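You operate a simulated robot arm through the tools that you are given. There is no shell and no other tool. Be economical: measure what you need, move in short steps, check, and stop when the job is done.

Carry out the task below with a simulated robot arm. There is one attempt and no reset: what you move stays moved.

TASK
Press the pin of the block marked 57 in to 4 mm.
Fine: Free the table, turn the block under the press and lock at HOLD; set the depth dial before pressing; leave the table locked.

It is judged by the outcome, as a careful person would: the job done as asked, and still so three seconds after it is handed in. It fails if anything else is knocked over, pushed out of place, dropped, spilled or broken.

THE ROBOT
A 7-joint arm with a two-finger parallel gripper, fixed in place. Base frame: the origin is at the foot of the arm, x ahead of it, y to its left, z up; the work surface is at about z = 10. Readings come in mm, degrees, newtons and seconds.
With the tool pointing down near the work surface it reaches from about 240 to 620 mm from the base axis. Its first joint turns from -66.0 to 66.0 degrees. Payload 2.6 kg.
The TCP is the grasp point between the finger pads, 30 mm short of the fingertips. In the tool frame z runs along the fingers and y along their closing line. Largest opening 94 mm; finger width 28, thickness 10; the body of the gripper, 50 by 96 mm, starts 55 mm behind the TCP.
Orientation is that of the tool frame in the base frame, as [roll, pitch, yaw] about the fixed x, y, z axes, in that order (R = Rz(yaw) Ry(pitch) Rx(roll)). With the fingers straight down and closing along the base's y, the tool's x points along the base's -x, its y along +y and its z along -z.

THE INTERFACE
- The arm moves only by the tool arm_command. Its argument "deltas" is a list of rows, each an object of numbers (a shift or turn left out is 0, a gripper value left out holds the last): "x", "y", "z": the shift along the tool's x, y, z in units of 20 mm (1.0 is 20 mm); "ax", "ay", "az": the turn, a rotation vector about the tool's x, y, z in units of 8 degrees (1.0 is 8 degrees); "claw": the opening in per cent of the stroke, from 0 (shut) to 100 (fully open). In form: [{"x": .., "y": .., "z": .., "ax": .., "ay": .., "az": .., "claw": ..}, ...]. A call has 1 to 12 rows; each row shifts and turns the commanded pose from where the row before left it, along the tool's axes as they then stand. A call with a number of a shift or a turn outside -1 to 1 is refused whole. A row lasts 0.2 s, in which the tool goes at most 50 mm and 8.6 degrees; a call with a longer step from one row to the next is refused whole, and so is a gripper value outside its range. A pose out of reach is approached as far as the arm can. The call stops where the force on the tool passes 40 N (or 10 N more than at its start, if that is more) or the arm is blocked; 0.2 s more then pass. The fingers move at their own pace (about 72 mm/s each) and stop on an object; they squeeze with about 43 N. The grip force told is the motor's: it shows also when the fingers shut on nothing. Time passes only in rows, and 0.2 s behind the last, so rows that do not move let the fingers close. The reply holds the time, the measured pose of the TCP, the force on the tool along the base axes, the opening and the grip force, in the units named above and with some noise, with the torque about the TCP (base axes, N m) and any sound that the robot's microphone picked up.
- Cameras (640 x 400 px; columns grow to the right, rows downward): "scene" is fixed at [49.3, 448.4, 561.5]; the picture's right is [-0.61, -0.79, 0.00], its down [-0.45, 0.35, -0.82] and it looks along [0.65, -0.50, -0.57] (base axes); focal length 306 px, centre (320, 200). "wrist" rides on the gripper at [76, 14, -102] in the tool frame; the picture's right is [-0.18, 0.98, 0.00], its down [-0.75, -0.14, -0.64] and it looks along [-0.63, -0.12, 0.77] (tool axes); focal length 243 px, centre (320, 200).
- capture(camera): a new picture of that camera. It takes no simulated time.
- pixel_to_xyz(camera, pixels): there is no depth. For up to 12 entries [column, row, z] of the newest picture of that camera ("zoom" is the newest enlarged one), the place [x, y] in the base frame at which the ray of that pixel passes the height z, good to about 3 mm. It takes no simulated time.
- inspect(camera, box): a new picture of the part [left, top, right, bottom] of that camera's present view, enlarged. It takes no simulated time.
- hand_in(): hands the job in; it is judged then, once.

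Keep the steps short. Do not move on a guess: measure, check each grasp and each placing, and mend mistakes. In all there are 80 turns and 46 pictures (those below and enlarged ones count). Leave the gripper open and the arm clear of the work at the hand-in unless told otherwise, and finish with a single line.

The tools are called after "Call:" by a JSON object that holds its "name" and its "arguments". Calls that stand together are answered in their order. arm_command: Moves the arm, as the interface text tells. Its arguments: {"type":"object","properties":{"deltas":{"type":"array","items":{"type":"object","properties":{"x":{"type":"number"},"y":{"type":"number"},"z":{"type":"number"},"ax":{"type":"number"},"ay":{"type":"number"},"az":{"type":"number"},"claw":{"type":"number"}}}}},"required":["deltas"]} The other tools are called the same way: capture (camera) takes a picture; pixel_to_xyz (camera, pixels) gives the place at which the rays of pixels pass given heights; inspect (camera, box) takes an enlarged picture of a part of a camera's view; hand_in () hands the job in.

At the start:

```text
clock: 0.0
eef_pos: [327.4, 51.7, 389.5]
tcp_rot: [179.9, 0.0, 180.0]
contact_force: [-0.3, -1.0, -0.8]
wrist_torque: [-0.01, -0.01, -0.01]
gripper_width: 94.1
gripper_force: 0.1
```

scene: 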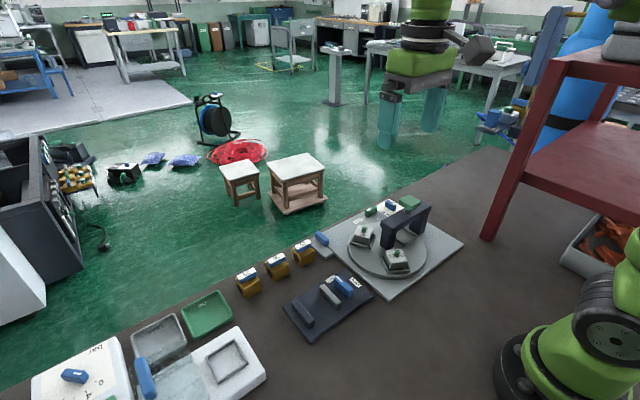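
wrist: 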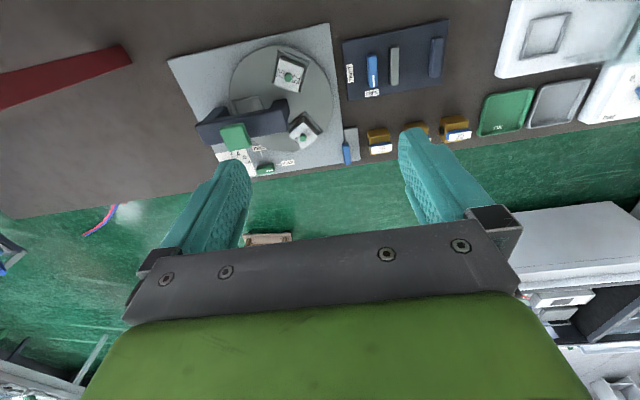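

The press and turntable are around scene pixel (390,245). I'll enlarge both views there.

Call:
{"name": "inspect", "arguments": {"camera": "scene", "box": [300, 180, 470, 300]}}

Call:
{"name": "inspect", "arguments": {"camera": "wrist", "box": [160, 20, 370, 180]}}

```text
3.33 times, centred on (385, 240) of scene
```

zoom: 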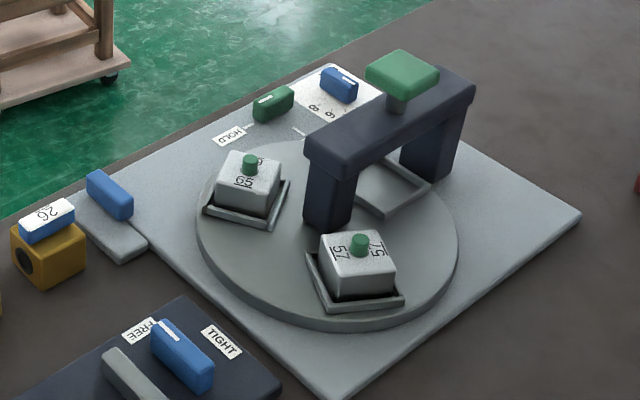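

```text
2.50 times, centred on (265, 100) of wrist
```

zoom: 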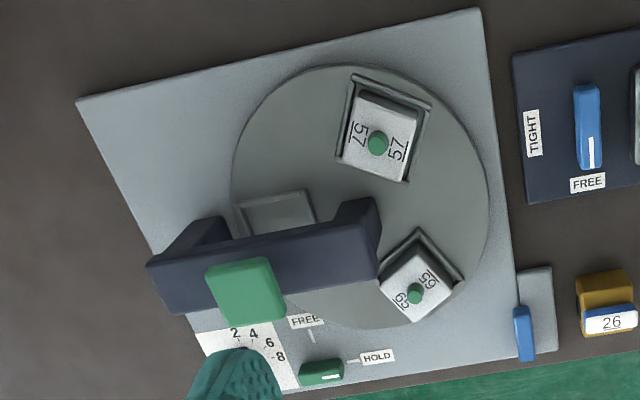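

Now I'll locate the main features from the enlarged wrist view: dial, lock lever, blocks, table rim and press head.

Call:
{"name": "pixel_to_xyz", "arguments": {"camera": "zoom", "pixels": [[378, 143, 60], [414, 293, 60], [245, 290, 110], [322, 370, 30], [311, 335, 20], [360, 360, 20], [232, 180, 25], [490, 180, 25], [355, 68, 25], [525, 335, 30], [280, 220, 30], [265, 340, 20]]}}

Call:
{"name": "pixel_to_xyz", "arguments": {"camera": "scene", "pixels": [[411, 203, 110], [372, 208, 30], [390, 205, 35], [396, 253, 60], [366, 229, 60], [322, 238, 30]]}}

```text
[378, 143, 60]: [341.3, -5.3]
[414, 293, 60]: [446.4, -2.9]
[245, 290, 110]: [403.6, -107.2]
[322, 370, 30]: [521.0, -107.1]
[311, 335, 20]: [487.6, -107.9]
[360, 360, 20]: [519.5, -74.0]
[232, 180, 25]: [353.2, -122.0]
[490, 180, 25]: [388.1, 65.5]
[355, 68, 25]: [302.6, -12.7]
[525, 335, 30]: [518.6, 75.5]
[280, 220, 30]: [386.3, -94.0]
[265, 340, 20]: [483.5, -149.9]
```

```text
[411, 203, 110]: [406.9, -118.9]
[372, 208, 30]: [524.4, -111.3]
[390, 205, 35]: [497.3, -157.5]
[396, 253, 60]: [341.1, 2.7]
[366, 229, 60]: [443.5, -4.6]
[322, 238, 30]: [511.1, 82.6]
```

Positions from both cameras agree. I'll move closer above the station (y about -100, z about 300) to read the marks.

Call:
{"name": "arm_command", "arguments": {"deltas": [{"y": -0.9, "z": 0.5}, {"y": -0.9, "z": 0.5}, {"y": -0.9, "z": 0.5}, {"y": -0.9, "z": 0.5}, {"y": -0.9, "z": 0.5}, {"y": -0.9, "z": 0.5}, {"y": -0.9, "z": 0.5}, {"y": -0.9, "z": 0.5}]}}

Call:
{"name": "capture", "arguments": {"camera": "wrist"}}

```text
clock: 1.8
eef_pos: [327.6, -93.2, 311.3]
tcp_rot: [-180.0, 0.0, -180.0]
contact_force: [0.9, -0.6, 0.2]
wrist_torque: [-0.04, 0.03, -0.02]
gripper_width: 94.0
gripper_force: 0.0
```

```text
41 pictures are left
```

wrist: 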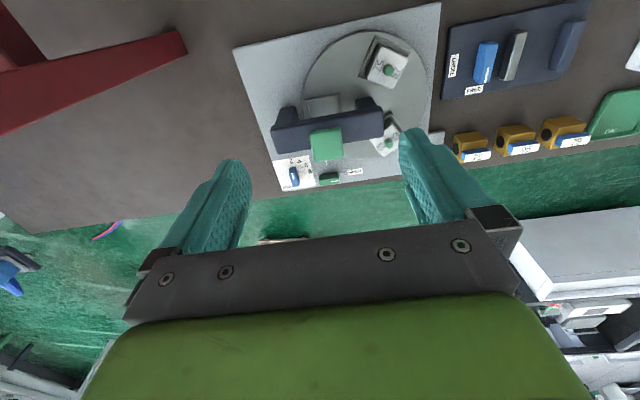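

Call:
{"name": "inspect", "arguments": {"camera": "wrist", "box": [230, 10, 450, 200]}}

Call:
{"name": "inspect", "arguments": {"camera": "wrist", "box": [265, 145, 375, 195]}}

Call:
{"name": "inspect", "arguments": {"camera": "scene", "box": [350, 190, 440, 250]}}

```text
2.11 times, centred on (340, 105) of wrist
```

zoom: 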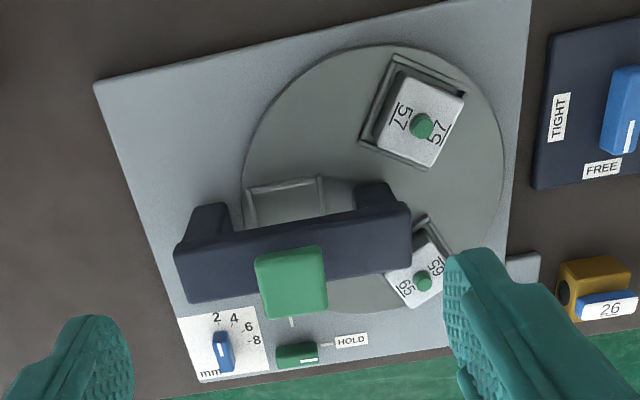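

```text
5.82 times, centred on (320, 170) of wrist
```

zoom: 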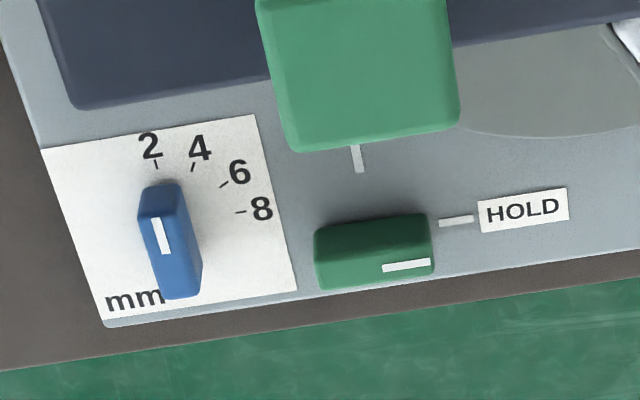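

```text
6.67 times, centred on (395, 220) of scene
```

zoom: 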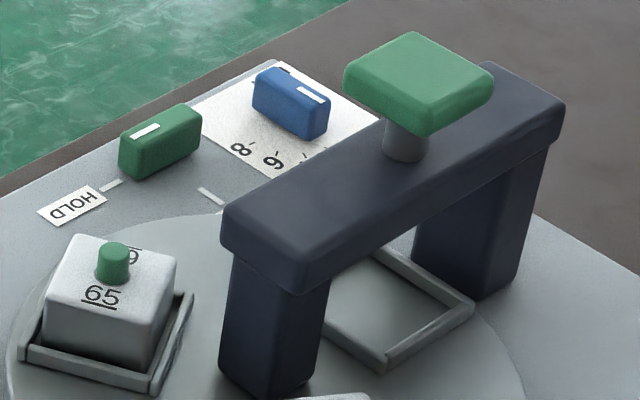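

The lock knob (green) stands at HOLD with FREE a quarter turn toward the press. The dial (blue) stands near 2. I'll triangulate heights using both views.

Call:
{"name": "pixel_to_xyz", "arguments": {"camera": "zoom", "pixels": [[160, 130, 20], [160, 130, 50], [290, 88, 20], [290, 88, 50], [420, 72, 80], [420, 72, 140], [113, 247, 40], [113, 247, 80], [125, 182, 15], [300, 265, 80], [300, 265, 120], [295, 395, 25]]}}

Call:
{"name": "inspect", "arguments": {"camera": "wrist", "box": [265, 95, 375, 195]}}

```text
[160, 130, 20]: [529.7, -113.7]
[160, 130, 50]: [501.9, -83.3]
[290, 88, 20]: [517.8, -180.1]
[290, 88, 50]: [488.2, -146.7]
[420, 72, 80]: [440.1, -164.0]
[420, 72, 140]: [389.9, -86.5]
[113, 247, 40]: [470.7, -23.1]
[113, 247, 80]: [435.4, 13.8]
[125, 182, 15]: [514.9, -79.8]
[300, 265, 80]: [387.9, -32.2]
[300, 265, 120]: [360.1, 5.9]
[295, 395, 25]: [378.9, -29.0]
```

```text
4.00 times, centred on (320, 145) of wrist
```

zoom: 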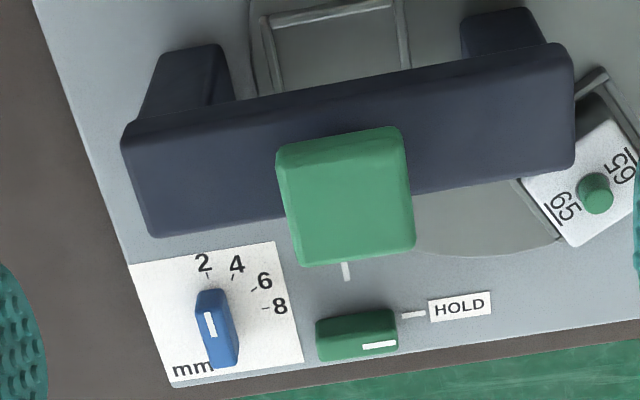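

Call:
{"name": "pixel_to_xyz", "arguments": {"camera": "zoom", "pixels": [[358, 347, 20], [358, 347, 40], [214, 330, 20], [214, 330, 40], [345, 195, 80], [345, 195, 140], [346, 270, 12], [412, 314, 12], [207, 275, 12], [233, 276, 12], [255, 289, 12], [266, 308, 12]]}}

Call:
{"name": "pixel_to_xyz", "arguments": {"camera": "zoom", "pixels": [[206, 313, 35], [213, 335, 35], [365, 347, 35], [395, 344, 35], [125, 145, 95], [150, 235, 95], [575, 165, 95], [550, 45, 95], [170, 385, 12], [640, 320, 12], [30, 0, 12], [595, 180, 65]]}}

```text
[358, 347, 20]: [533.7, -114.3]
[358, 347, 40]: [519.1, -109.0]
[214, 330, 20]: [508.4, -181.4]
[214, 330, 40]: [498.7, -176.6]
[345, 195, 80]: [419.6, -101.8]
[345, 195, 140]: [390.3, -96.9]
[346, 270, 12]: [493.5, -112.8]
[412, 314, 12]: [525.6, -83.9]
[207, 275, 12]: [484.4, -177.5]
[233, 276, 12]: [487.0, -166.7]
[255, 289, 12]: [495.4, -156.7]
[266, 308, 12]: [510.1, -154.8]
```

```text
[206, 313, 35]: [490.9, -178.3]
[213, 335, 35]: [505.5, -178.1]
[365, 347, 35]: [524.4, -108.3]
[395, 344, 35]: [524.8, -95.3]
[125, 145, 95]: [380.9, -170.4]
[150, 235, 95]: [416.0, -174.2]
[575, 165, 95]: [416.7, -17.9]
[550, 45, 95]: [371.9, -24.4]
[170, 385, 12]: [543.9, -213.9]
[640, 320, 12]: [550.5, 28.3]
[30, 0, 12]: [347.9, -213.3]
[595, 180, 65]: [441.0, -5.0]
```

The plate turns out to be aligned with the base axes. My estimates are:
- **Lock:** about (526, -113), pointing +y (HOLD). FREE is toward -x.
- **Dial:** about (508, -178), pointing -x (2). Mark 4 is 30° clockwise of that.
- **Table centre:** about (392, -34).
- **Press:** about (394, -97), so block 57 needs a 120° turn.

I'll go above the lock first, staying high.

Call:
{"name": "arm_command", "arguments": {"deltas": [{"x": -0.99, "y": -0.1}, {"x": -0.99, "y": -0.1}, {"x": -0.99, "y": -0.1}, {"x": -0.99, "y": -0.1}, {"x": -0.99, "y": -0.1}, {"x": -0.99, "y": -0.1}, {"x": -0.99, "y": -0.1}, {"x": -0.99, "y": -0.1}, {"x": -0.99, "y": -0.1}, {"x": -0.99, "y": -0.1}]}}

Call:
{"name": "arm_command", "arguments": {"deltas": [{"az": 0.9375, "z": 0.6}, {"az": 0.9375, "z": 0.6}, {"az": 0.9375, "z": 0.6}, {"az": 0.9375, "z": 0.6}, {"az": 0.9375, "z": 0.6}, {"az": 0.9375, "z": 0.6}, {"az": 0.9375, "z": 0.6}, {"az": 0.9375, "z": 0.6}, {"az": 0.9375, "z": 0.6}, {"az": 0.9375, "z": 0.6}, {"az": 0.9375, "z": 0.6}, {"az": 0.9375, "z": 0.6}]}}

Call:
{"name": "capture", "arguments": {"camera": "wrist"}}

```text
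clock: 4.0
eef_pos: [524.8, -110.4, 309.9]
tcp_rot: [-180.0, 0.1, -180.0]
contact_force: [0.5, -0.7, 1.3]
wrist_torque: [0.01, -0.02, 0.03]
gripper_width: 93.8
gripper_force: 0.0
```

```text
clock: 6.6
eef_pos: [524.7, -112.7, 164.8]
tcp_rot: [-180.0, 0.1, 89.8]
contact_force: [0.7, 0.2, -0.1]
wrist_torque: [0.01, 0.02, -0.02]
gripper_width: 94.1
gripper_force: 0.0
```

```text
36 pictures are left
```

wrist: 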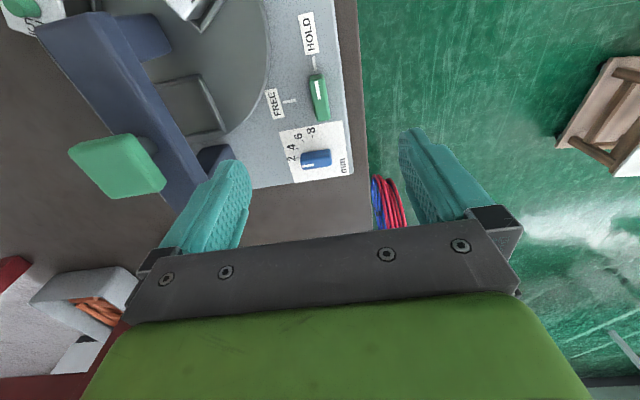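

Call:
{"name": "inspect", "arguments": {"camera": "wrist", "box": [250, 10, 370, 190]}}

Call:
{"name": "inspect", "arguments": {"camera": "wrist", "box": [260, 60, 370, 190]}}

```text
2.22 times, centred on (310, 100) of wrist
```

zoom: 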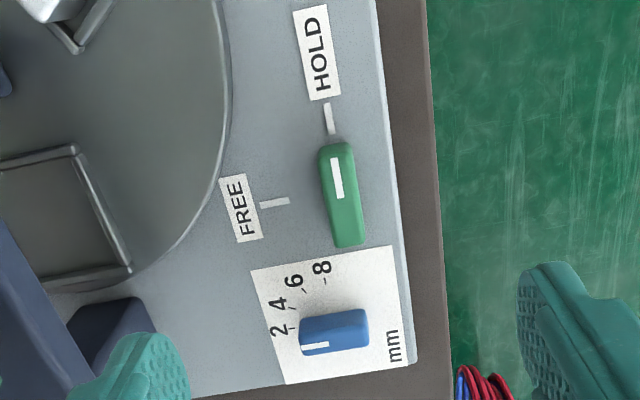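

```text
3.08 times, centred on (315, 125) of wrist
```

zoom: 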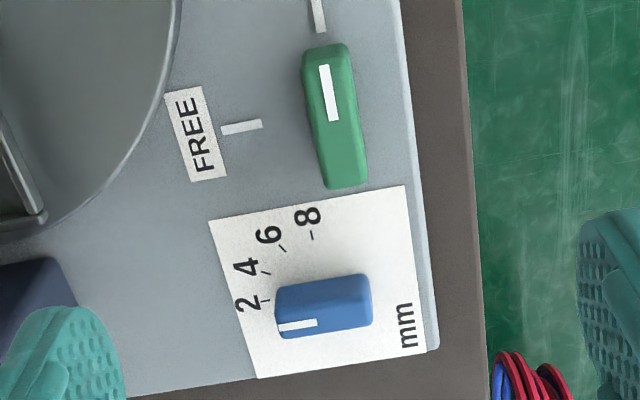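

Call:
{"name": "pixel_to_xyz", "arguments": {"camera": "zoom", "pixels": [[329, 92, 30], [333, 155, 30], [318, 16, 18], [241, 127, 18], [282, 327, 30], [314, 323, 30], [266, 300, 18], [267, 273, 18], [283, 248, 18], [313, 236, 18], [303, 75, 30], [365, 180, 18]]}}

Call:
{"name": "pixel_to_xyz", "arguments": {"camera": "zoom", "pixels": [[278, 335, 30], [370, 325, 30], [368, 278, 30], [280, 290, 30], [345, 185, 30], [365, 155, 30], [440, 345, 18], [345, 45, 30], [303, 50, 30]]}}

```text
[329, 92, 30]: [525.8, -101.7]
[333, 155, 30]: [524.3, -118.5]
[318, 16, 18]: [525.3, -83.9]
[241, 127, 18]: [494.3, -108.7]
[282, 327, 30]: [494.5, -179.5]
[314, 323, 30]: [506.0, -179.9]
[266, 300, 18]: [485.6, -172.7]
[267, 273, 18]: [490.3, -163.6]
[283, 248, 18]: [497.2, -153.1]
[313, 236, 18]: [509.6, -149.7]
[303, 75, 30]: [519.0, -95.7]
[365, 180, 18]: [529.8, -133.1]
```

```text
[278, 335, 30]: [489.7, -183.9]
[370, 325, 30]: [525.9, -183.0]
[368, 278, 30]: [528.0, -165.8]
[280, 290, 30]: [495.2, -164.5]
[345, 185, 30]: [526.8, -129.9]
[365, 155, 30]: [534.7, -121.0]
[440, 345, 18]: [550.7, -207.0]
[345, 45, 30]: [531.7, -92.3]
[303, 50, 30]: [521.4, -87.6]
```

The plate top is at about z 12, the lock centre is about (525, -112), and the gripper is right above it. I'll narrow the opening and descend, stopping with the tips about 6 mm above the plate.

Call:
{"name": "arm_command", "arguments": {"deltas": [{"claw": 45}, {"z": 0.95}, {"z": 0.95}, {"z": 0.95}, {"z": 0.95}, {"z": 0.95}, {"z": 0.95}]}}

Call:
{"name": "capture", "arguments": {"camera": "wrist"}}

```text
clock: 8.2
eef_pos: [524.8, -111.7, 51.6]
tcp_rot: [-180.0, 0.0, 90.0]
contact_force: [0.2, 0.3, 0.9]
wrist_torque: [0.0, -0.03, 0.01]
gripper_width: 42.2
gripper_force: 0.0
```

```text
33 pictures are left
```

wrist: 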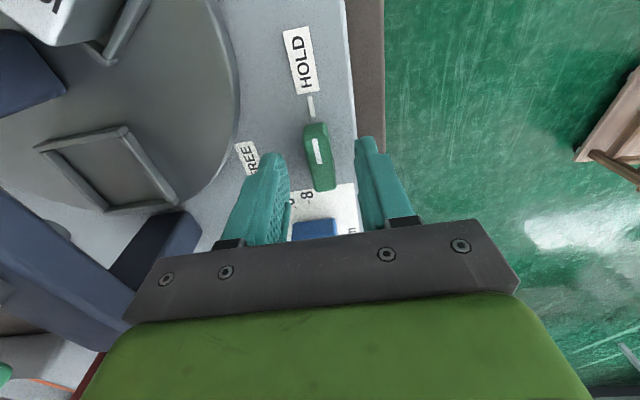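

The green knob sits between the fingertips. I'll go down 3 mm and close on it.

Call:
{"name": "arm_command", "arguments": {"deltas": [{"z": 0.15}, {"claw": 5}, {}, {}, {}]}}

```text
clock: 9.4
eef_pos: [524.8, -112.4, 49.5]
tcp_rot: [179.9, 0.0, 90.1]
contact_force: [13.6, -1.9, -8.8]
wrist_torque: [0.24, -0.29, 0.0]
gripper_width: 14.8
gripper_force: 45.0
```

Gripped at 14.8 mm wide, with a 13 N side load. I'll ease 1 mm toward +x and then turn the knob toward FREE, counter-clockwise seen from above, in two parts.

Call:
{"name": "arm_command", "arguments": {"deltas": [{"y": 0.06}, {"az": -0.9375}, {"az": -0.9375}, {"az": -0.9375}]}}

```text
clock: 10.4
eef_pos: [524.9, -111.1, 49.6]
tcp_rot: [-179.8, -0.2, 112.5]
contact_force: [-30.2, 7.4, 22.5]
wrist_torque: [-0.61, 0.3, -0.02]
gripper_width: 14.9
gripper_force: 45.0
```

The load swung to -30 N, so I'll back off a fraction of a millimetre.

Call:
{"name": "arm_command", "arguments": {"deltas": [{"y": -0.035, "x": 0.0}, {}]}}

Call:
{"name": "capture", "arguments": {"camera": "wrist"}}

```text
clock: 11.0
eef_pos: [525.1, -111.3, 49.3]
tcp_rot: [-179.9, -0.3, 112.3]
contact_force: [-27.8, 7.0, 22.5]
wrist_torque: [-0.06, 0.49, 0.01]
gripper_width: 14.8
gripper_force: 45.4
```

```text
32 pictures are left
```

wrist: 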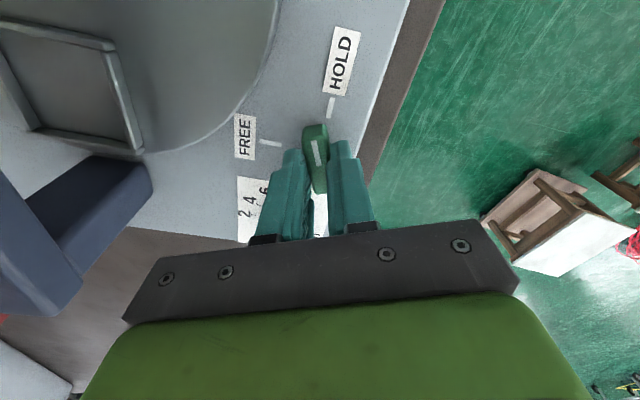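

The knob follows the gripper. I'll continue the turn with small relief.

Call:
{"name": "arm_command", "arguments": {"deltas": [{"y": -0.04, "z": -0.03}, {"az": -0.9375}, {"az": -0.9375}, {"az": -0.9375}]}}

```text
clock: 12.0
eef_pos: [524.1, -111.6, 49.0]
tcp_rot: [179.9, -0.3, 135.1]
contact_force: [-9.8, 3.1, 8.3]
wrist_torque: [1.02, 1.19, -0.04]
gripper_width: 15.2
gripper_force: 45.1
```

Call:
{"name": "arm_command", "arguments": {"deltas": [{"az": -0.9375}, {"az": -0.9375}, {"az": -0.9375}, {"az": -0.9375}, {"az": -0.9375}, {"az": -0.9375}]}}

Call:
{"name": "inspect", "arguments": {"camera": "scene", "box": [350, 180, 440, 250]}}

```text
clock: 13.4
eef_pos: [524.5, -111.8, 48.8]
tcp_rot: [179.9, -0.1, -179.8]
contact_force: [3.6, 9.2, -8.4]
wrist_torque: [0.18, 0.73, -0.16]
gripper_width: 14.8
gripper_force: 45.1
```

```text
5.71 times, centred on (395, 215) of scene
```

zoom: 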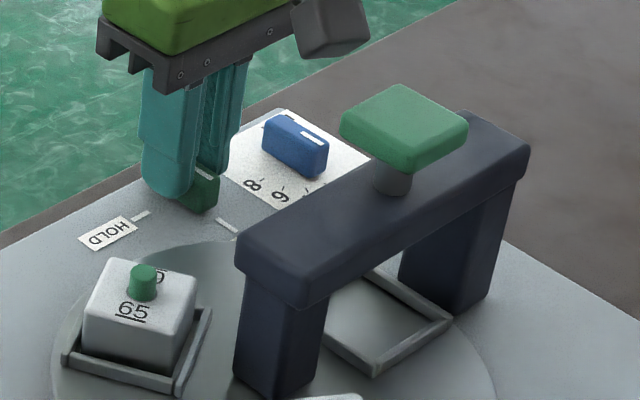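

The knob is at FREE. I'll open, rise and move over the dial at about (508, -177); the gripper orientation already suits it.

Call:
{"name": "arm_command", "arguments": {"deltas": [{"claw": 40}, {}, {"z": -0.95}, {"z": -0.95}, {"z": -0.95}, {"y": -0.82, "x": 0.2}, {"y": -0.82, "x": 0.2}, {"y": -0.82, "x": 0.2}, {"y": -0.82, "x": 0.2}]}}

Call:
{"name": "capture", "arguments": {"camera": "wrist"}}

```text
clock: 15.4
eef_pos: [508.7, -179.1, 105.5]
tcp_rot: [-180.0, 0.1, 180.0]
contact_force: [-0.2, 1.0, 0.2]
wrist_torque: [0.02, 0.0, -0.02]
gripper_width: 37.2
gripper_force: 0.1
```

```text
30 pictures are left
```

wrist: 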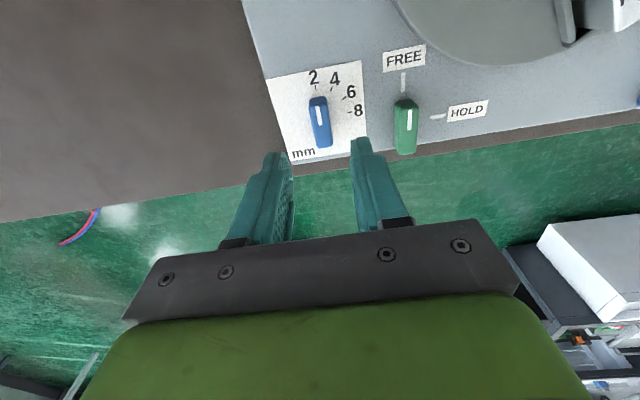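

The lock reads FREE. I'll check the dial's centre from this view, then descend onto it.

Call:
{"name": "pixel_to_xyz", "arguments": {"camera": "wrist", "pixels": [[318, 98, 28], [325, 147, 28], [321, 122, 28], [315, 88, 12], [333, 89, 12], [347, 96, 12], [350, 111, 12], [403, 155, 28], [404, 100, 28]]}}

```text
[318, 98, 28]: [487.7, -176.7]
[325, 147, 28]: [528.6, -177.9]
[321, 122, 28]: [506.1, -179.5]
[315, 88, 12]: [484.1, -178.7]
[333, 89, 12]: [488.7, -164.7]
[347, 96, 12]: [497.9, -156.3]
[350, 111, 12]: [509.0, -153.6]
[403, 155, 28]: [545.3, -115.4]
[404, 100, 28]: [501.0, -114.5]
```

Call:
{"name": "arm_command", "arguments": {"deltas": [{"y": 0.04, "z": 0.93}, {"z": 0.93}, {"z": 0.93}, {"claw": 5}, {}, {}, {}]}}

```text
clock: 17.0
eef_pos: [509.3, -177.8, 48.9]
tcp_rot: [-179.9, -0.1, -180.0]
contact_force: [-0.1, -4.2, -3.3]
wrist_torque: [0.02, -1.04, 0.0]
gripper_width: 13.7
gripper_force: 45.5
```

Gripped, with little side load. I'll turn it 30° clockwise from 2 to 4.

Call:
{"name": "arm_command", "arguments": {"deltas": [{"az": 0.75}, {"az": 0.75}, {"az": 0.75}, {"az": 0.75}, {"az": 0.75}, {}]}}

Call:
{"name": "inspect", "arguments": {"camera": "wrist", "box": [250, 60, 410, 200]}}

```text
clock: 18.4
eef_pos: [508.4, -178.9, 49.8]
tcp_rot: [-179.9, 0.1, 149.8]
contact_force: [9.5, -11.4, -14.1]
wrist_torque: [-0.41, -0.55, 0.02]
gripper_width: 13.6
gripper_force: 45.7
```

```text
2.86 times, centred on (330, 130) of wrist
```

zoom: 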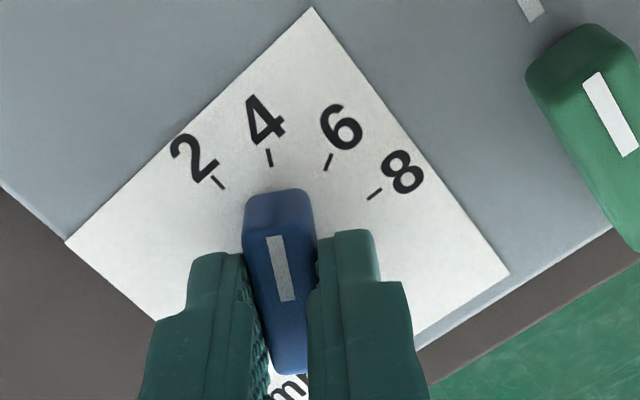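

The dial points straight at 4. I'll release, rise, turn 30° further and travel above block 65. It lies on the open side, so it's a good handle for turning the table.

Call:
{"name": "arm_command", "arguments": {"deltas": [{"claw": 40}, {}, {"z": -0.98}, {"z": -0.98}, {"z": -0.98}, {"z": -0.98}, {"z": -0.98}, {"z": -0.98}]}}

Call:
{"name": "inspect", "arguments": {"camera": "wrist", "box": [250, 40, 450, 180]}}

Call:
{"name": "arm_command", "arguments": {"deltas": [{"az": 0.9375}, {"az": 0.9375}, {"az": 0.9375}, {"az": 0.9375}]}}

Call:
{"name": "arm_command", "arguments": {"deltas": [{"x": 0.905, "y": 0.17, "claw": 75}, {"x": 0.905, "y": 0.17}, {"x": 0.905, "y": 0.17}, {"x": 0.905, "y": 0.17}, {"x": 0.905, "y": 0.17}, {"x": 0.905, "y": 0.17}, {"x": 0.905, "y": 0.17}, {"x": 0.905, "y": 0.17}, {"x": 0.905, "y": 0.17}, {"x": 0.905, "y": 0.17}]}}

Call:
{"name": "capture", "arguments": {"camera": "wrist"}}

```text
clock: 20.2
eef_pos: [507.7, -178.5, 169.4]
tcp_rot: [-180.0, 0.1, 150.0]
contact_force: [-0.1, 0.1, -0.3]
wrist_torque: [-0.04, -0.04, -0.01]
gripper_width: 37.7
gripper_force: 0.1
```

```text
2.86 times, centred on (350, 110) of wrist
```

zoom: 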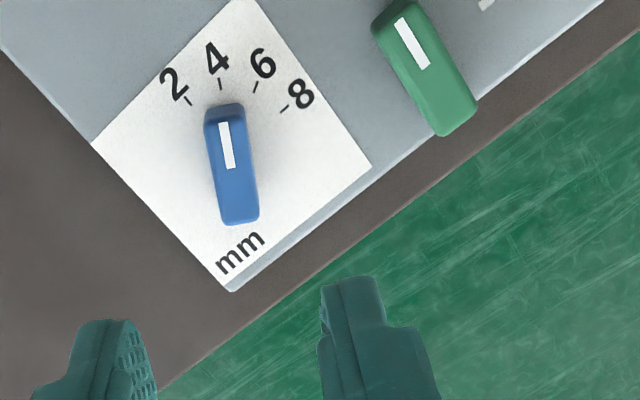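

```text
clock: 21.2
eef_pos: [508.8, -178.1, 167.7]
tcp_rot: [-180.0, -0.1, 119.9]
contact_force: [0.0, -0.8, -0.3]
wrist_torque: [0.02, -0.02, -0.01]
gripper_width: 37.5
gripper_force: 0.0
```

```text
clock: 23.4
eef_pos: [448.8, -2.8, 167.2]
tcp_rot: [180.0, 0.0, 120.1]
contact_force: [0.2, -0.1, -0.6]
wrist_torque: [0.02, 0.02, 0.0]
gripper_width: 70.3
gripper_force: 0.1
```

```text
27 pictures are left
```

wrist: 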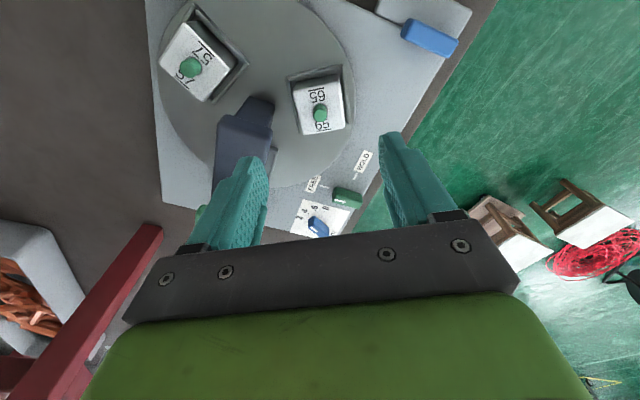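

Call:
{"name": "inspect", "arguments": {"camera": "wrist", "box": [150, 0, 370, 210]}}

Call:
{"name": "pixel_to_xyz", "arguments": {"camera": "wrist", "pixels": [[320, 108, 62], [292, 81, 52], [340, 74, 52], [347, 127, 52], [305, 134, 52], [254, 97, 90], [287, 70, 20], [350, 62, 20], [190, 67, 62], [270, 130, 95], [217, 120, 95]]}}

```text
1.90 times, centred on (260, 105) of wrist
```

zoom: 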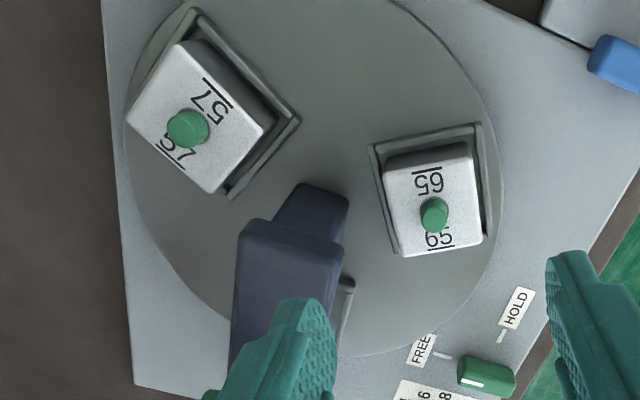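

```text
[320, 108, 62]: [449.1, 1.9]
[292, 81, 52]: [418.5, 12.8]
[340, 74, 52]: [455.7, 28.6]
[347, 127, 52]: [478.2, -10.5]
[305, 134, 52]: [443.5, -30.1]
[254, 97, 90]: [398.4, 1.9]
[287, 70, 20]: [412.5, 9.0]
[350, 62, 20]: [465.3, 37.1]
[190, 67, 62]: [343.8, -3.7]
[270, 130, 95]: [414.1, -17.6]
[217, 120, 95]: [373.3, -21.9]
```

Block 65 is about 40 mm square, centred about (447, -1) and aligned with the fingers. The press beam's top (about z 95) will stay below the gripper body. I'll descend around the block with a 56 mm opening, keeping the tips above the seat rim and clear of the centre post.

Call:
{"name": "arm_command", "arguments": {"deltas": [{"claw": 60}, {"z": 0.95}, {"z": 0.95}, {"z": 0.95}]}}

Call:
{"name": "capture", "arguments": {"camera": "wrist"}}

Call:
{"name": "inspect", "arguments": {"camera": "scene", "box": [320, 160, 450, 290]}}

```text
clock: 24.3
eef_pos: [449.5, -3.4, 133.2]
tcp_rot: [179.3, 0.1, 119.6]
contact_force: [-6.9, -1.3, 9.9]
wrist_torque: [-0.19, 0.58, -0.07]
gripper_width: 60.2
gripper_force: 2.7
stopped in row 4: the force on the tool passed its limit at 64 N (the readings are from after the stop); the commanded pose is now the measured one
```

```text
25 pictures are left
```

wrist: 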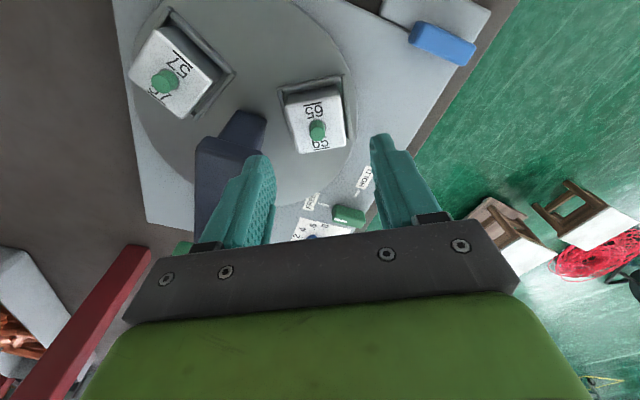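

```text
3.08 times, centred on (385, 225) of scene
```

zoom: 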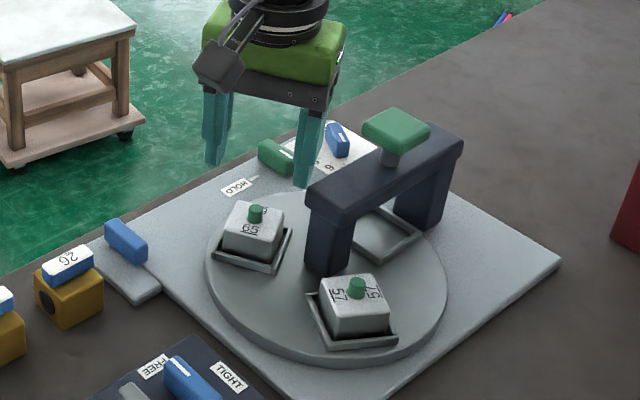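

The inner fingertip touched the overhanging end of the press beam, so that grip is too tight there. Nothing has moved in the scene view. I'll change the approach: with fingers shut, push block 65's trailing face tangentially round the open side. First I rise, close the fingers and move behind the block.

Call:
{"name": "arm_command", "arguments": {"deltas": [{"z": -0.85}, {"z": -0.85, "claw": 0}, {"x": -0.975, "y": -0.07}, {"x": -0.975, "y": -0.07}, {"ax": 0.08}, {}]}}

Call:
{"name": "arm_command", "arguments": {"deltas": [{"z": 0.9}, {"z": 0.9}, {"z": 0.9}, {"z": 0.9}, {"z": 0.9}]}}

Call:
{"name": "capture", "arguments": {"camera": "wrist"}}

Call:
{"name": "inspect", "arguments": {"camera": "scene", "box": [320, 160, 450, 290]}}

```text
clock: 25.7
eef_pos: [466.1, -37.4, 166.1]
tcp_rot: [179.9, 0.2, 119.7]
contact_force: [0.0, 0.5, 0.3]
wrist_torque: [-0.01, -0.01, 0.0]
gripper_width: 0.1
gripper_force: 33.2
```

```text
clock: 26.9
eef_pos: [466.8, -38.9, 75.1]
tcp_rot: [180.0, 0.1, 119.7]
contact_force: [-0.8, 0.0, 0.2]
wrist_torque: [-0.02, 0.02, 0.0]
gripper_width: 0.0
gripper_force: 32.8
```

```text
23 pictures are left
```

wrist: 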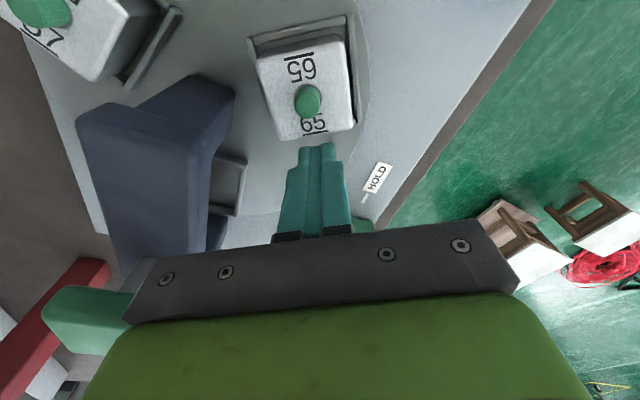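

```text
3.08 times, centred on (385, 225) of scene
```

zoom: 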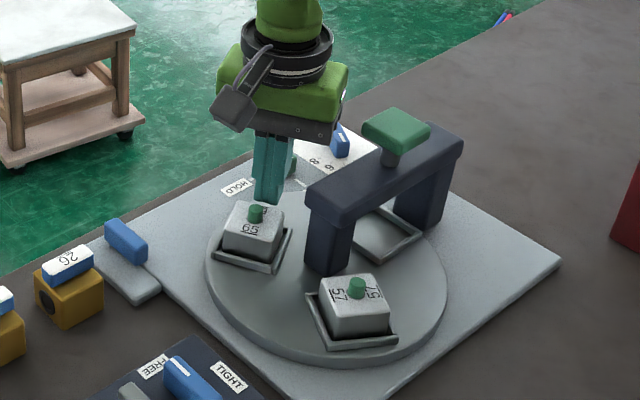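

The fingers are just behind block 65 and centred on it. I'll lower 8 mm and creep forward to touch it.

Call:
{"name": "arm_command", "arguments": {"deltas": [{"z": 0.4}, {"x": 0.15}, {"x": 0.15}, {"x": 0.1}, {"x": 0.1}]}}

Call:
{"name": "arm_command", "arguments": {"deltas": [{"x": 0.4065, "y": 0.203, "az": -0.9375}, {"x": 0.4065, "y": 0.203, "az": -0.9375}]}}

Call:
{"name": "capture", "arguments": {"camera": "wrist"}}

```text
clock: 28.1
eef_pos: [461.9, -27.8, 67.9]
tcp_rot: [-180.0, 0.1, 119.7]
contact_force: [0.6, -0.1, 0.0]
wrist_torque: [0.0, 0.01, 0.0]
gripper_width: 0.0
gripper_force: 32.9
```

```text
clock: 28.7
eef_pos: [460.5, -12.0, 66.5]
tcp_rot: [180.0, 0.3, 134.8]
contact_force: [0.9, -0.6, 0.1]
wrist_torque: [-0.01, 0.01, 0.01]
gripper_width: 0.0
gripper_force: 32.8
```

```text
21 pictures are left
```

wrist: 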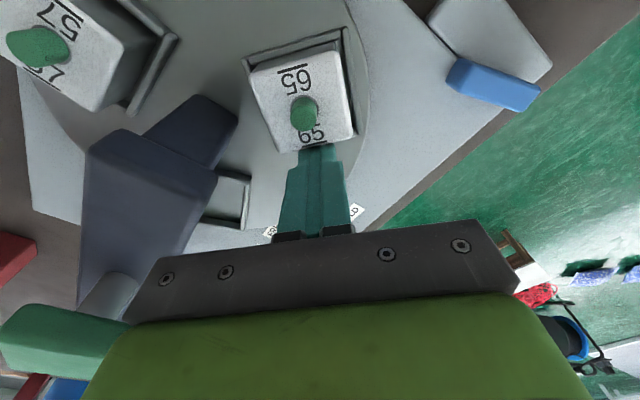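

The table seems to turn with almost no force. I'll continue four steps and check.

Call:
{"name": "arm_command", "arguments": {"deltas": [{"x": 0.4065, "y": 0.203, "az": -0.9375}, {"x": 0.4065, "y": 0.203, "az": -0.9375}, {"x": 0.4065, "y": 0.203, "az": -0.9375}, {"x": 0.4065, "y": 0.203, "az": -0.9375}]}}

Call:
{"name": "capture", "arguments": {"camera": "wrist"}}

Call:
{"name": "inspect", "arguments": {"camera": "scene", "box": [320, 160, 450, 290]}}

```text
clock: 29.7
eef_pos: [442.9, 20.8, 69.1]
tcp_rot: [-179.9, 0.1, 164.9]
contact_force: [0.2, -0.2, 0.2]
wrist_torque: [0.0, 0.01, -0.01]
gripper_width: 0.0
gripper_force: 33.0
```

```text
20 pictures are left
```

wrist: 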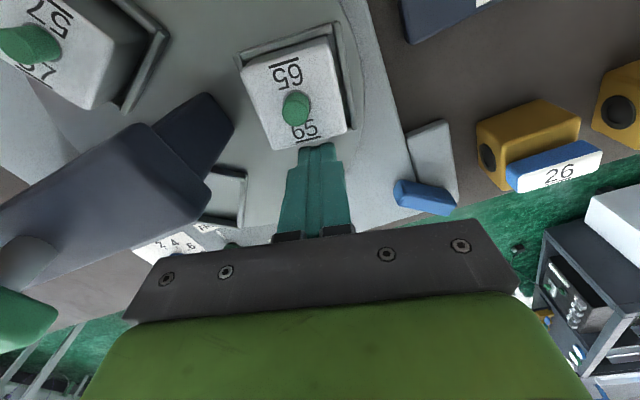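

```text
3.08 times, centred on (385, 225) of scene
```

zoom: 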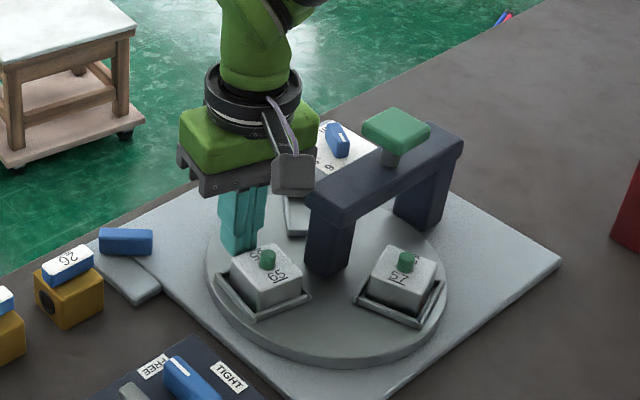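

The table turns freely with both blocks seated. The blue knob at the left has turned along with it, so it is linked to the table. I'll continue six more steps.

Call:
{"name": "arm_command", "arguments": {"deltas": [{"x": 0.4065, "y": 0.203, "az": -0.9375}, {"x": 0.4065, "y": 0.203, "az": -0.9375}, {"x": 0.4065, "y": 0.203, "az": -0.9375}, {"x": 0.4065, "y": 0.203, "az": -0.9375}, {"x": 0.4065, "y": 0.203, "az": -0.9375}, {"x": 0.4065, "y": 0.203, "az": -0.9375}]}}

Call:
{"name": "capture", "arguments": {"camera": "wrist"}}

Call:
{"name": "inspect", "arguments": {"camera": "scene", "box": [320, 160, 450, 290]}}

```text
clock: 31.1
eef_pos: [391.6, 42.2, 66.7]
tcp_rot: [-179.9, 0.0, -150.1]
contact_force: [0.3, -0.3, 0.2]
wrist_torque: [-0.01, 0.01, -0.01]
gripper_width: 0.1
gripper_force: 32.9
```

```text
18 pictures are left
```

wrist: 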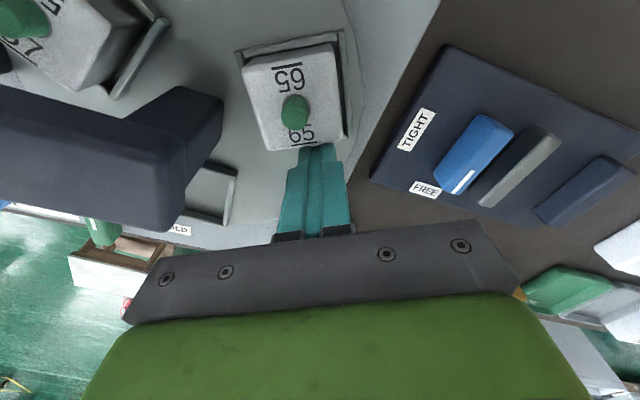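

```text
3.08 times, centred on (385, 225) of scene
```

zoom: 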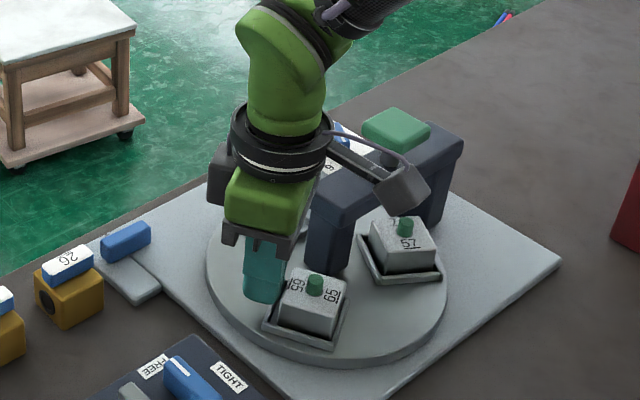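

Turning nicely. I'll measure where blocks 65 and 57 are now.

Call:
{"name": "pixel_to_xyz", "arguments": {"camera": "wrist", "pixels": [[294, 100, 62], [296, 125, 54], [30, 15, 62], [242, 72, 52], [335, 45, 52], [342, 135, 52], [264, 150, 52]]}}

Call:
{"name": "pixel_to_xyz", "arguments": {"camera": "zoom", "pixels": [[405, 218, 64], [315, 275, 64]]}}

```text
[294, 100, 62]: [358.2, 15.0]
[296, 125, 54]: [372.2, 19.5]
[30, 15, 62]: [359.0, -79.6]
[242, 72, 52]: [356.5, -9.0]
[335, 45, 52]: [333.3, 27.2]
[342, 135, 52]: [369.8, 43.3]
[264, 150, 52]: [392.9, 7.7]
```

```text
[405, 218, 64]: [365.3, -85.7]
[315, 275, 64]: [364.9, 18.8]
```

Block 65 is at 122° and needs to reach 150°. I'll push 28° more in gentler steps.

Call:
{"name": "arm_command", "arguments": {"deltas": [{"x": 0.379, "y": 0.191, "az": -0.875}, {"x": 0.379, "y": 0.191, "az": -0.875}, {"x": 0.379, "y": 0.191, "az": -0.875}, {"x": 0.19, "y": 0.095, "az": -0.4375}, {"x": 0.095, "y": 0.048, "az": -0.22}, {}]}}

Call:
{"name": "capture", "arguments": {"camera": "wrist"}}

Call:
{"name": "inspect", "arguments": {"camera": "scene", "box": [330, 180, 450, 290]}}

```text
clock: 32.5
eef_pos: [361.7, 33.1, 67.0]
tcp_rot: [-179.9, 0.0, -124.0]
contact_force: [0.6, 0.1, 0.7]
wrist_torque: [0.03, -0.01, 0.0]
gripper_width: 0.1
gripper_force: 33.2
```

```text
16 pictures are left
```

wrist: 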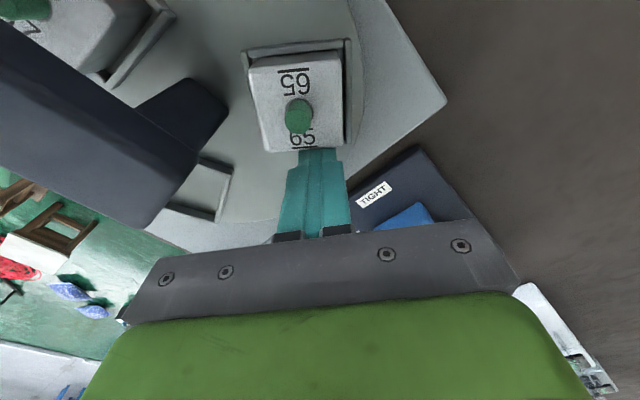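

```text
3.64 times, centred on (390, 235) of scene
```

zoom: 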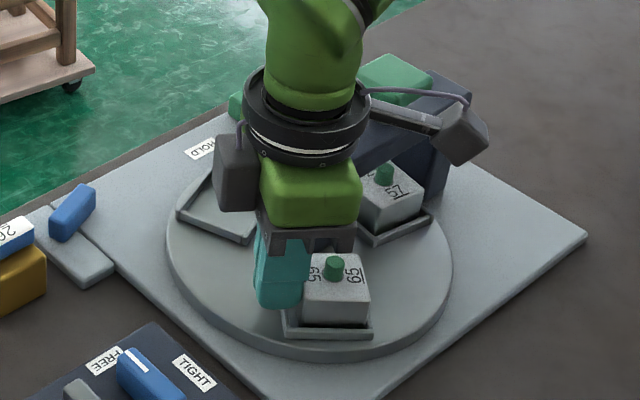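

Call:
{"name": "pixel_to_xyz", "arguments": {"camera": "wrist", "pixels": [[249, 70, 52], [340, 52, 52], [342, 145, 52], [267, 152, 52], [298, 105, 62]]}}

Call:
{"name": "pixel_to_xyz", "arguments": {"camera": "zoom", "pixels": [[383, 167, 64], [334, 262, 64]]}}

```text
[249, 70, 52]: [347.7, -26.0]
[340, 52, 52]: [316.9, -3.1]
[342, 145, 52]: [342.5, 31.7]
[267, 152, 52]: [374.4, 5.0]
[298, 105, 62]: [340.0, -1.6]
```

```text
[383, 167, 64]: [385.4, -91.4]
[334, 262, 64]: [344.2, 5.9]
```

Compared with where block 57 started (scene pixel about (397, 253)), block 65 is at (394, 252), so about 5-6° remain. I'll push 5.5° more.

Call:
{"name": "arm_command", "arguments": {"deltas": [{"x": 0.147, "y": 0.079, "az": -0.344}, {"x": 0.147, "y": 0.079, "az": -0.344}, {}]}}

Call:
{"name": "inspect", "arguments": {"camera": "scene", "box": [360, 210, 430, 280]}}

```text
clock: 33.3
eef_pos: [357.2, 31.7, 66.7]
tcp_rot: [-179.9, 0.1, -118.5]
contact_force: [-0.6, 0.2, 0.3]
wrist_torque: [0.0, 0.02, 0.0]
gripper_width: 0.0
gripper_force: 32.8
```

```text
5.71 times, centred on (395, 245) of scene
```

zoom: 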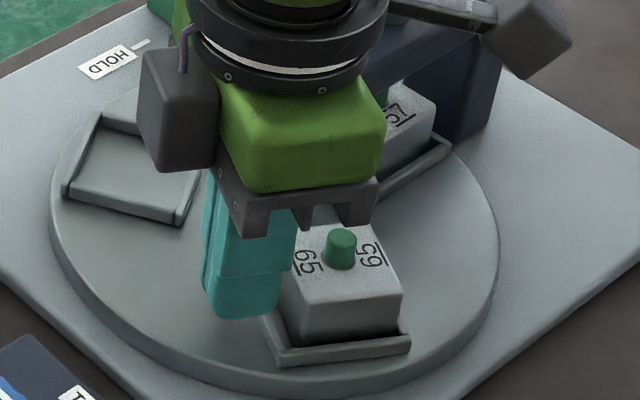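

That's close to the target. I'll back off, rise and compare against the earlier view with the same box.

Call:
{"name": "arm_command", "arguments": {"deltas": [{"x": -0.5}, {"z": -0.95}, {"z": -0.95}, {"z": -0.95}, {"z": -0.95}, {"z": -0.95}, {"z": -0.95}, {"z": -0.95}, {"y": 0.9}, {"y": 0.9}, {"y": 0.9}]}}

Call:
{"name": "inspect", "arguments": {"camera": "scene", "box": [320, 160, 450, 290]}}

```text
clock: 35.7
eef_pos: [313.7, 66.2, 199.5]
tcp_rot: [-179.9, -0.1, -118.5]
contact_force: [-0.3, 0.5, -0.1]
wrist_torque: [0.01, 0.03, 0.01]
gripper_width: 0.1
gripper_force: 33.4
```

```text
3.08 times, centred on (385, 225) of scene
```

zoom: 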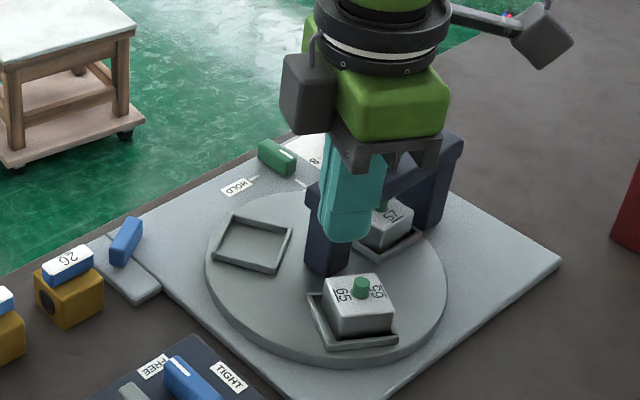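

The empty seat's corners, about (212,258), (277,273) and (293,230), match those of the seat that stood there before, so the table is indexed within about 1°. Next I turn the tool back and go over the lock knob.

Call:
{"name": "arm_command", "arguments": {"deltas": [{"az": 0.961, "claw": 40}, {"az": 0.961}, {"az": 0.961}, {"az": 0.961}, {"az": 0.961}, {"az": 0.961}, {"az": 0.961}, {"az": 0.961}]}}

Call:
{"name": "arm_command", "arguments": {"deltas": [{"x": -0.96, "y": -0.81}, {"x": -0.96, "y": -0.81}, {"x": -0.96, "y": -0.81}, {"x": -0.96, "y": -0.81}, {"x": -0.96, "y": -0.81}, {"x": -0.96, "y": -0.81}, {"x": -0.96, "y": -0.81}, {"x": -0.96, "y": -0.81}, {"x": -0.96, "y": -0.81}, {"x": -0.96, "y": -0.81}, {"x": -0.96, "y": -0.81}]}}

Call:
{"name": "inspect", "arguments": {"camera": "scene", "box": [320, 160, 450, 290]}}

```text
clock: 37.5
eef_pos: [314.1, 66.1, 199.8]
tcp_rot: [-179.8, 0.1, 179.8]
contact_force: [-0.1, -1.2, 0.3]
wrist_torque: [0.0, -0.02, 0.02]
gripper_width: 37.7
gripper_force: 0.0
```

```text
clock: 39.9
eef_pos: [524.9, -111.9, 200.3]
tcp_rot: [-179.9, 0.1, -180.0]
contact_force: [-0.1, 0.2, 1.1]
wrist_torque: [-0.03, 0.02, 0.02]
gripper_width: 37.7
gripper_force: 0.1
```

```text
3.08 times, centred on (385, 225) of scene
```

zoom: 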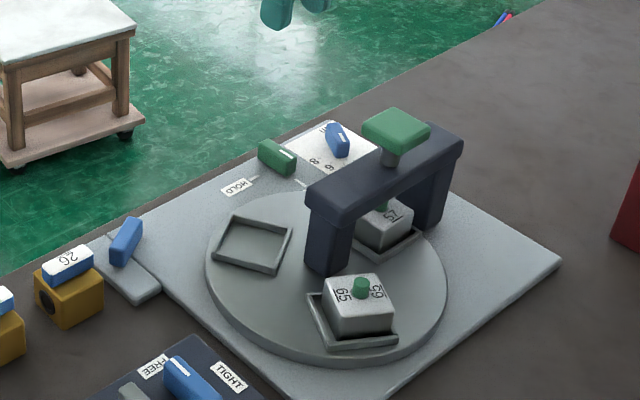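

Everything is in place and the table is still free. I'll take a close look at the seat under the press from the wrist to judge alignment before locking.

Call:
{"name": "inspect", "arguments": {"camera": "scene", "box": [350, 180, 440, 250]}}

```text
5.71 times, centred on (395, 215) of scene
```

zoom: 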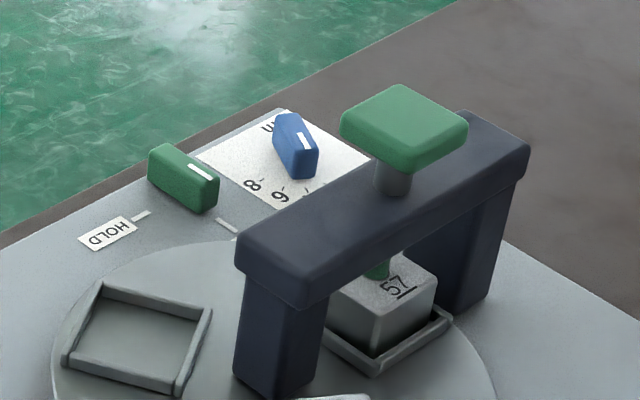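

The seat corners are now pixel-identical to before the turn: (375,376), (452,322), (62,362) and (178,394). The table is indexed, so I descend onto the lock knob and grip it.

Call:
{"name": "arm_command", "arguments": {"deltas": [{"z": 0.94}, {"z": 0.94}, {"z": 0.94}, {"z": 0.94}, {"z": 0.94}, {"z": 0.94}, {"z": 0.94}, {"z": 0.94}, {"claw": 5}, {}, {}, {}]}}

```text
clock: 42.5
eef_pos: [525.9, -113.5, 51.5]
tcp_rot: [180.0, 0.1, 179.9]
contact_force: [-2.7, 6.1, -2.4]
wrist_torque: [0.13, -0.91, -0.02]
gripper_width: 14.6
gripper_force: 45.0
```

Gripped. I'll turn it 90° clockwise back to HOLD, in parts.

Call:
{"name": "arm_command", "arguments": {"deltas": [{"az": 0.9375}, {"az": 0.9375}, {"az": 0.9375}, {"az": 0.9375}, {"az": 0.9375}, {"az": 0.9375}]}}

Call:
{"name": "arm_command", "arguments": {"deltas": [{"az": 0.9375}, {"az": 0.9375}, {"az": 0.9375}, {"az": 0.9375}, {"az": 0.9375}, {"az": 0.9375}]}}

Call:
{"name": "inspect", "arguments": {"camera": "wrist", "box": [220, 20, 400, 240]}}

```text
clock: 43.9
eef_pos: [525.3, -111.9, 50.1]
tcp_rot: [180.0, -0.1, 134.7]
contact_force: [-14.2, 11.7, 8.7]
wrist_torque: [0.26, 0.22, 0.02]
gripper_width: 14.9
gripper_force: 44.5
```

```text
clock: 45.3
eef_pos: [525.6, -112.4, 50.7]
tcp_rot: [-180.0, -0.1, 89.7]
contact_force: [-19.7, 10.0, 18.9]
wrist_torque: [0.36, 0.52, 0.27]
gripper_width: 14.9
gripper_force: 45.0
```

```text
1.82 times, centred on (310, 130) of wrist
```

zoom: 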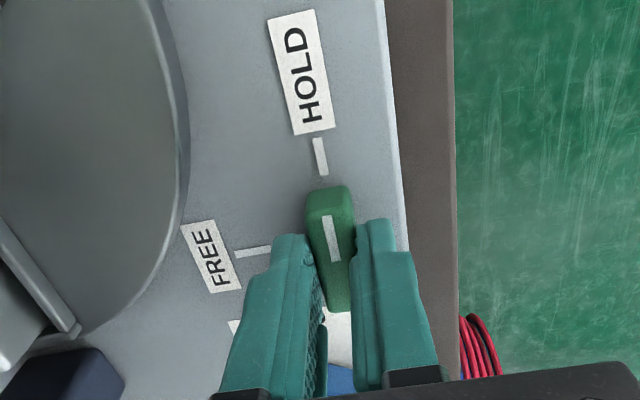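

The knob is on the HOLD mark. I'll release, rise, shut the fingers and move toward the press head.

Call:
{"name": "arm_command", "arguments": {"deltas": [{"claw": 40}, {}, {"z": -0.95}, {"z": -0.95}, {"z": -0.95}, {"z": -0.95}, {"z": -0.95}, {"z": -0.95}, {"z": -0.95}, {"z": -0.95}, {"claw": 0}]}}

Call:
{"name": "arm_command", "arguments": {"deltas": [{"y": -0.935, "x": 0.1}, {"y": -0.935, "x": 0.1}, {"y": -0.935, "x": 0.1}, {"y": -0.935, "x": 0.1}, {"y": -0.935, "x": 0.1}, {"y": -0.935, "x": 0.1}, {"y": -0.935, "x": 0.1}]}}

Call:
{"name": "capture", "arguments": {"camera": "wrist"}}

Call:
{"name": "inspect", "arguments": {"camera": "scene", "box": [350, 160, 450, 250]}}

```text
clock: 47.7
eef_pos: [526.1, -112.4, 203.8]
tcp_rot: [180.0, 0.1, 89.8]
contact_force: [0.0, -0.1, 0.2]
wrist_torque: [-0.01, 0.01, 0.02]
gripper_width: 0.0
gripper_force: 15.5
```

```text
clock: 49.3
eef_pos: [392.9, -99.3, 203.0]
tcp_rot: [179.9, 0.1, 90.0]
contact_force: [-0.2, -0.1, -0.5]
wrist_torque: [0.0, -0.01, 0.0]
gripper_width: 0.0
gripper_force: 33.5
```

```text
9 pictures are left
```

wrist: 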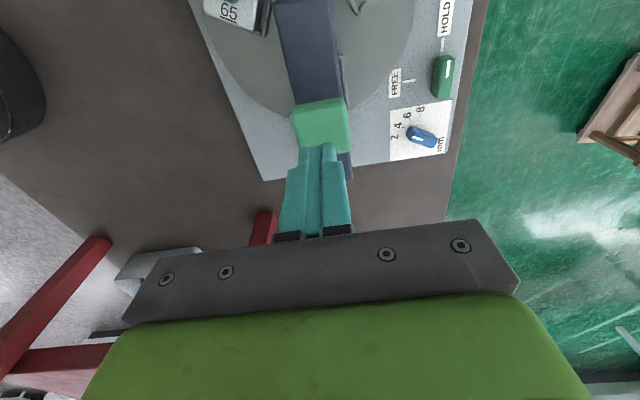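

```text
4.44 times, centred on (400, 205) of scene
```

zoom: 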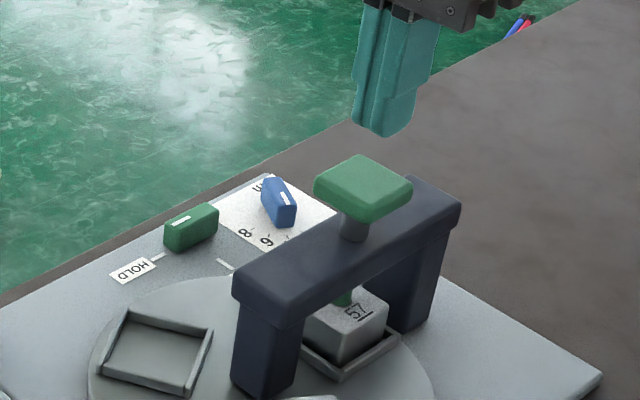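

Call:
{"name": "pixel_to_xyz", "arguments": {"camera": "wrist", "pixels": [[320, 127, 130], [290, 108, 130], [344, 97, 130], [350, 150, 130], [301, 152, 125]]}}

Call:
{"name": "pixel_to_xyz", "arguments": {"camera": "zoom", "pixels": [[362, 182, 130], [362, 182, 125], [362, 182, 135]]}}

```text
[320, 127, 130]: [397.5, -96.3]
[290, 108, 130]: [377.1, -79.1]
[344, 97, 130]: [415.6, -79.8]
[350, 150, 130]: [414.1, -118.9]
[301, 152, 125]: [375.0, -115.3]
```

```text
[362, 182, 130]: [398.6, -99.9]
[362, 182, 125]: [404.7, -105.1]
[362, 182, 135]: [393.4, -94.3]
```

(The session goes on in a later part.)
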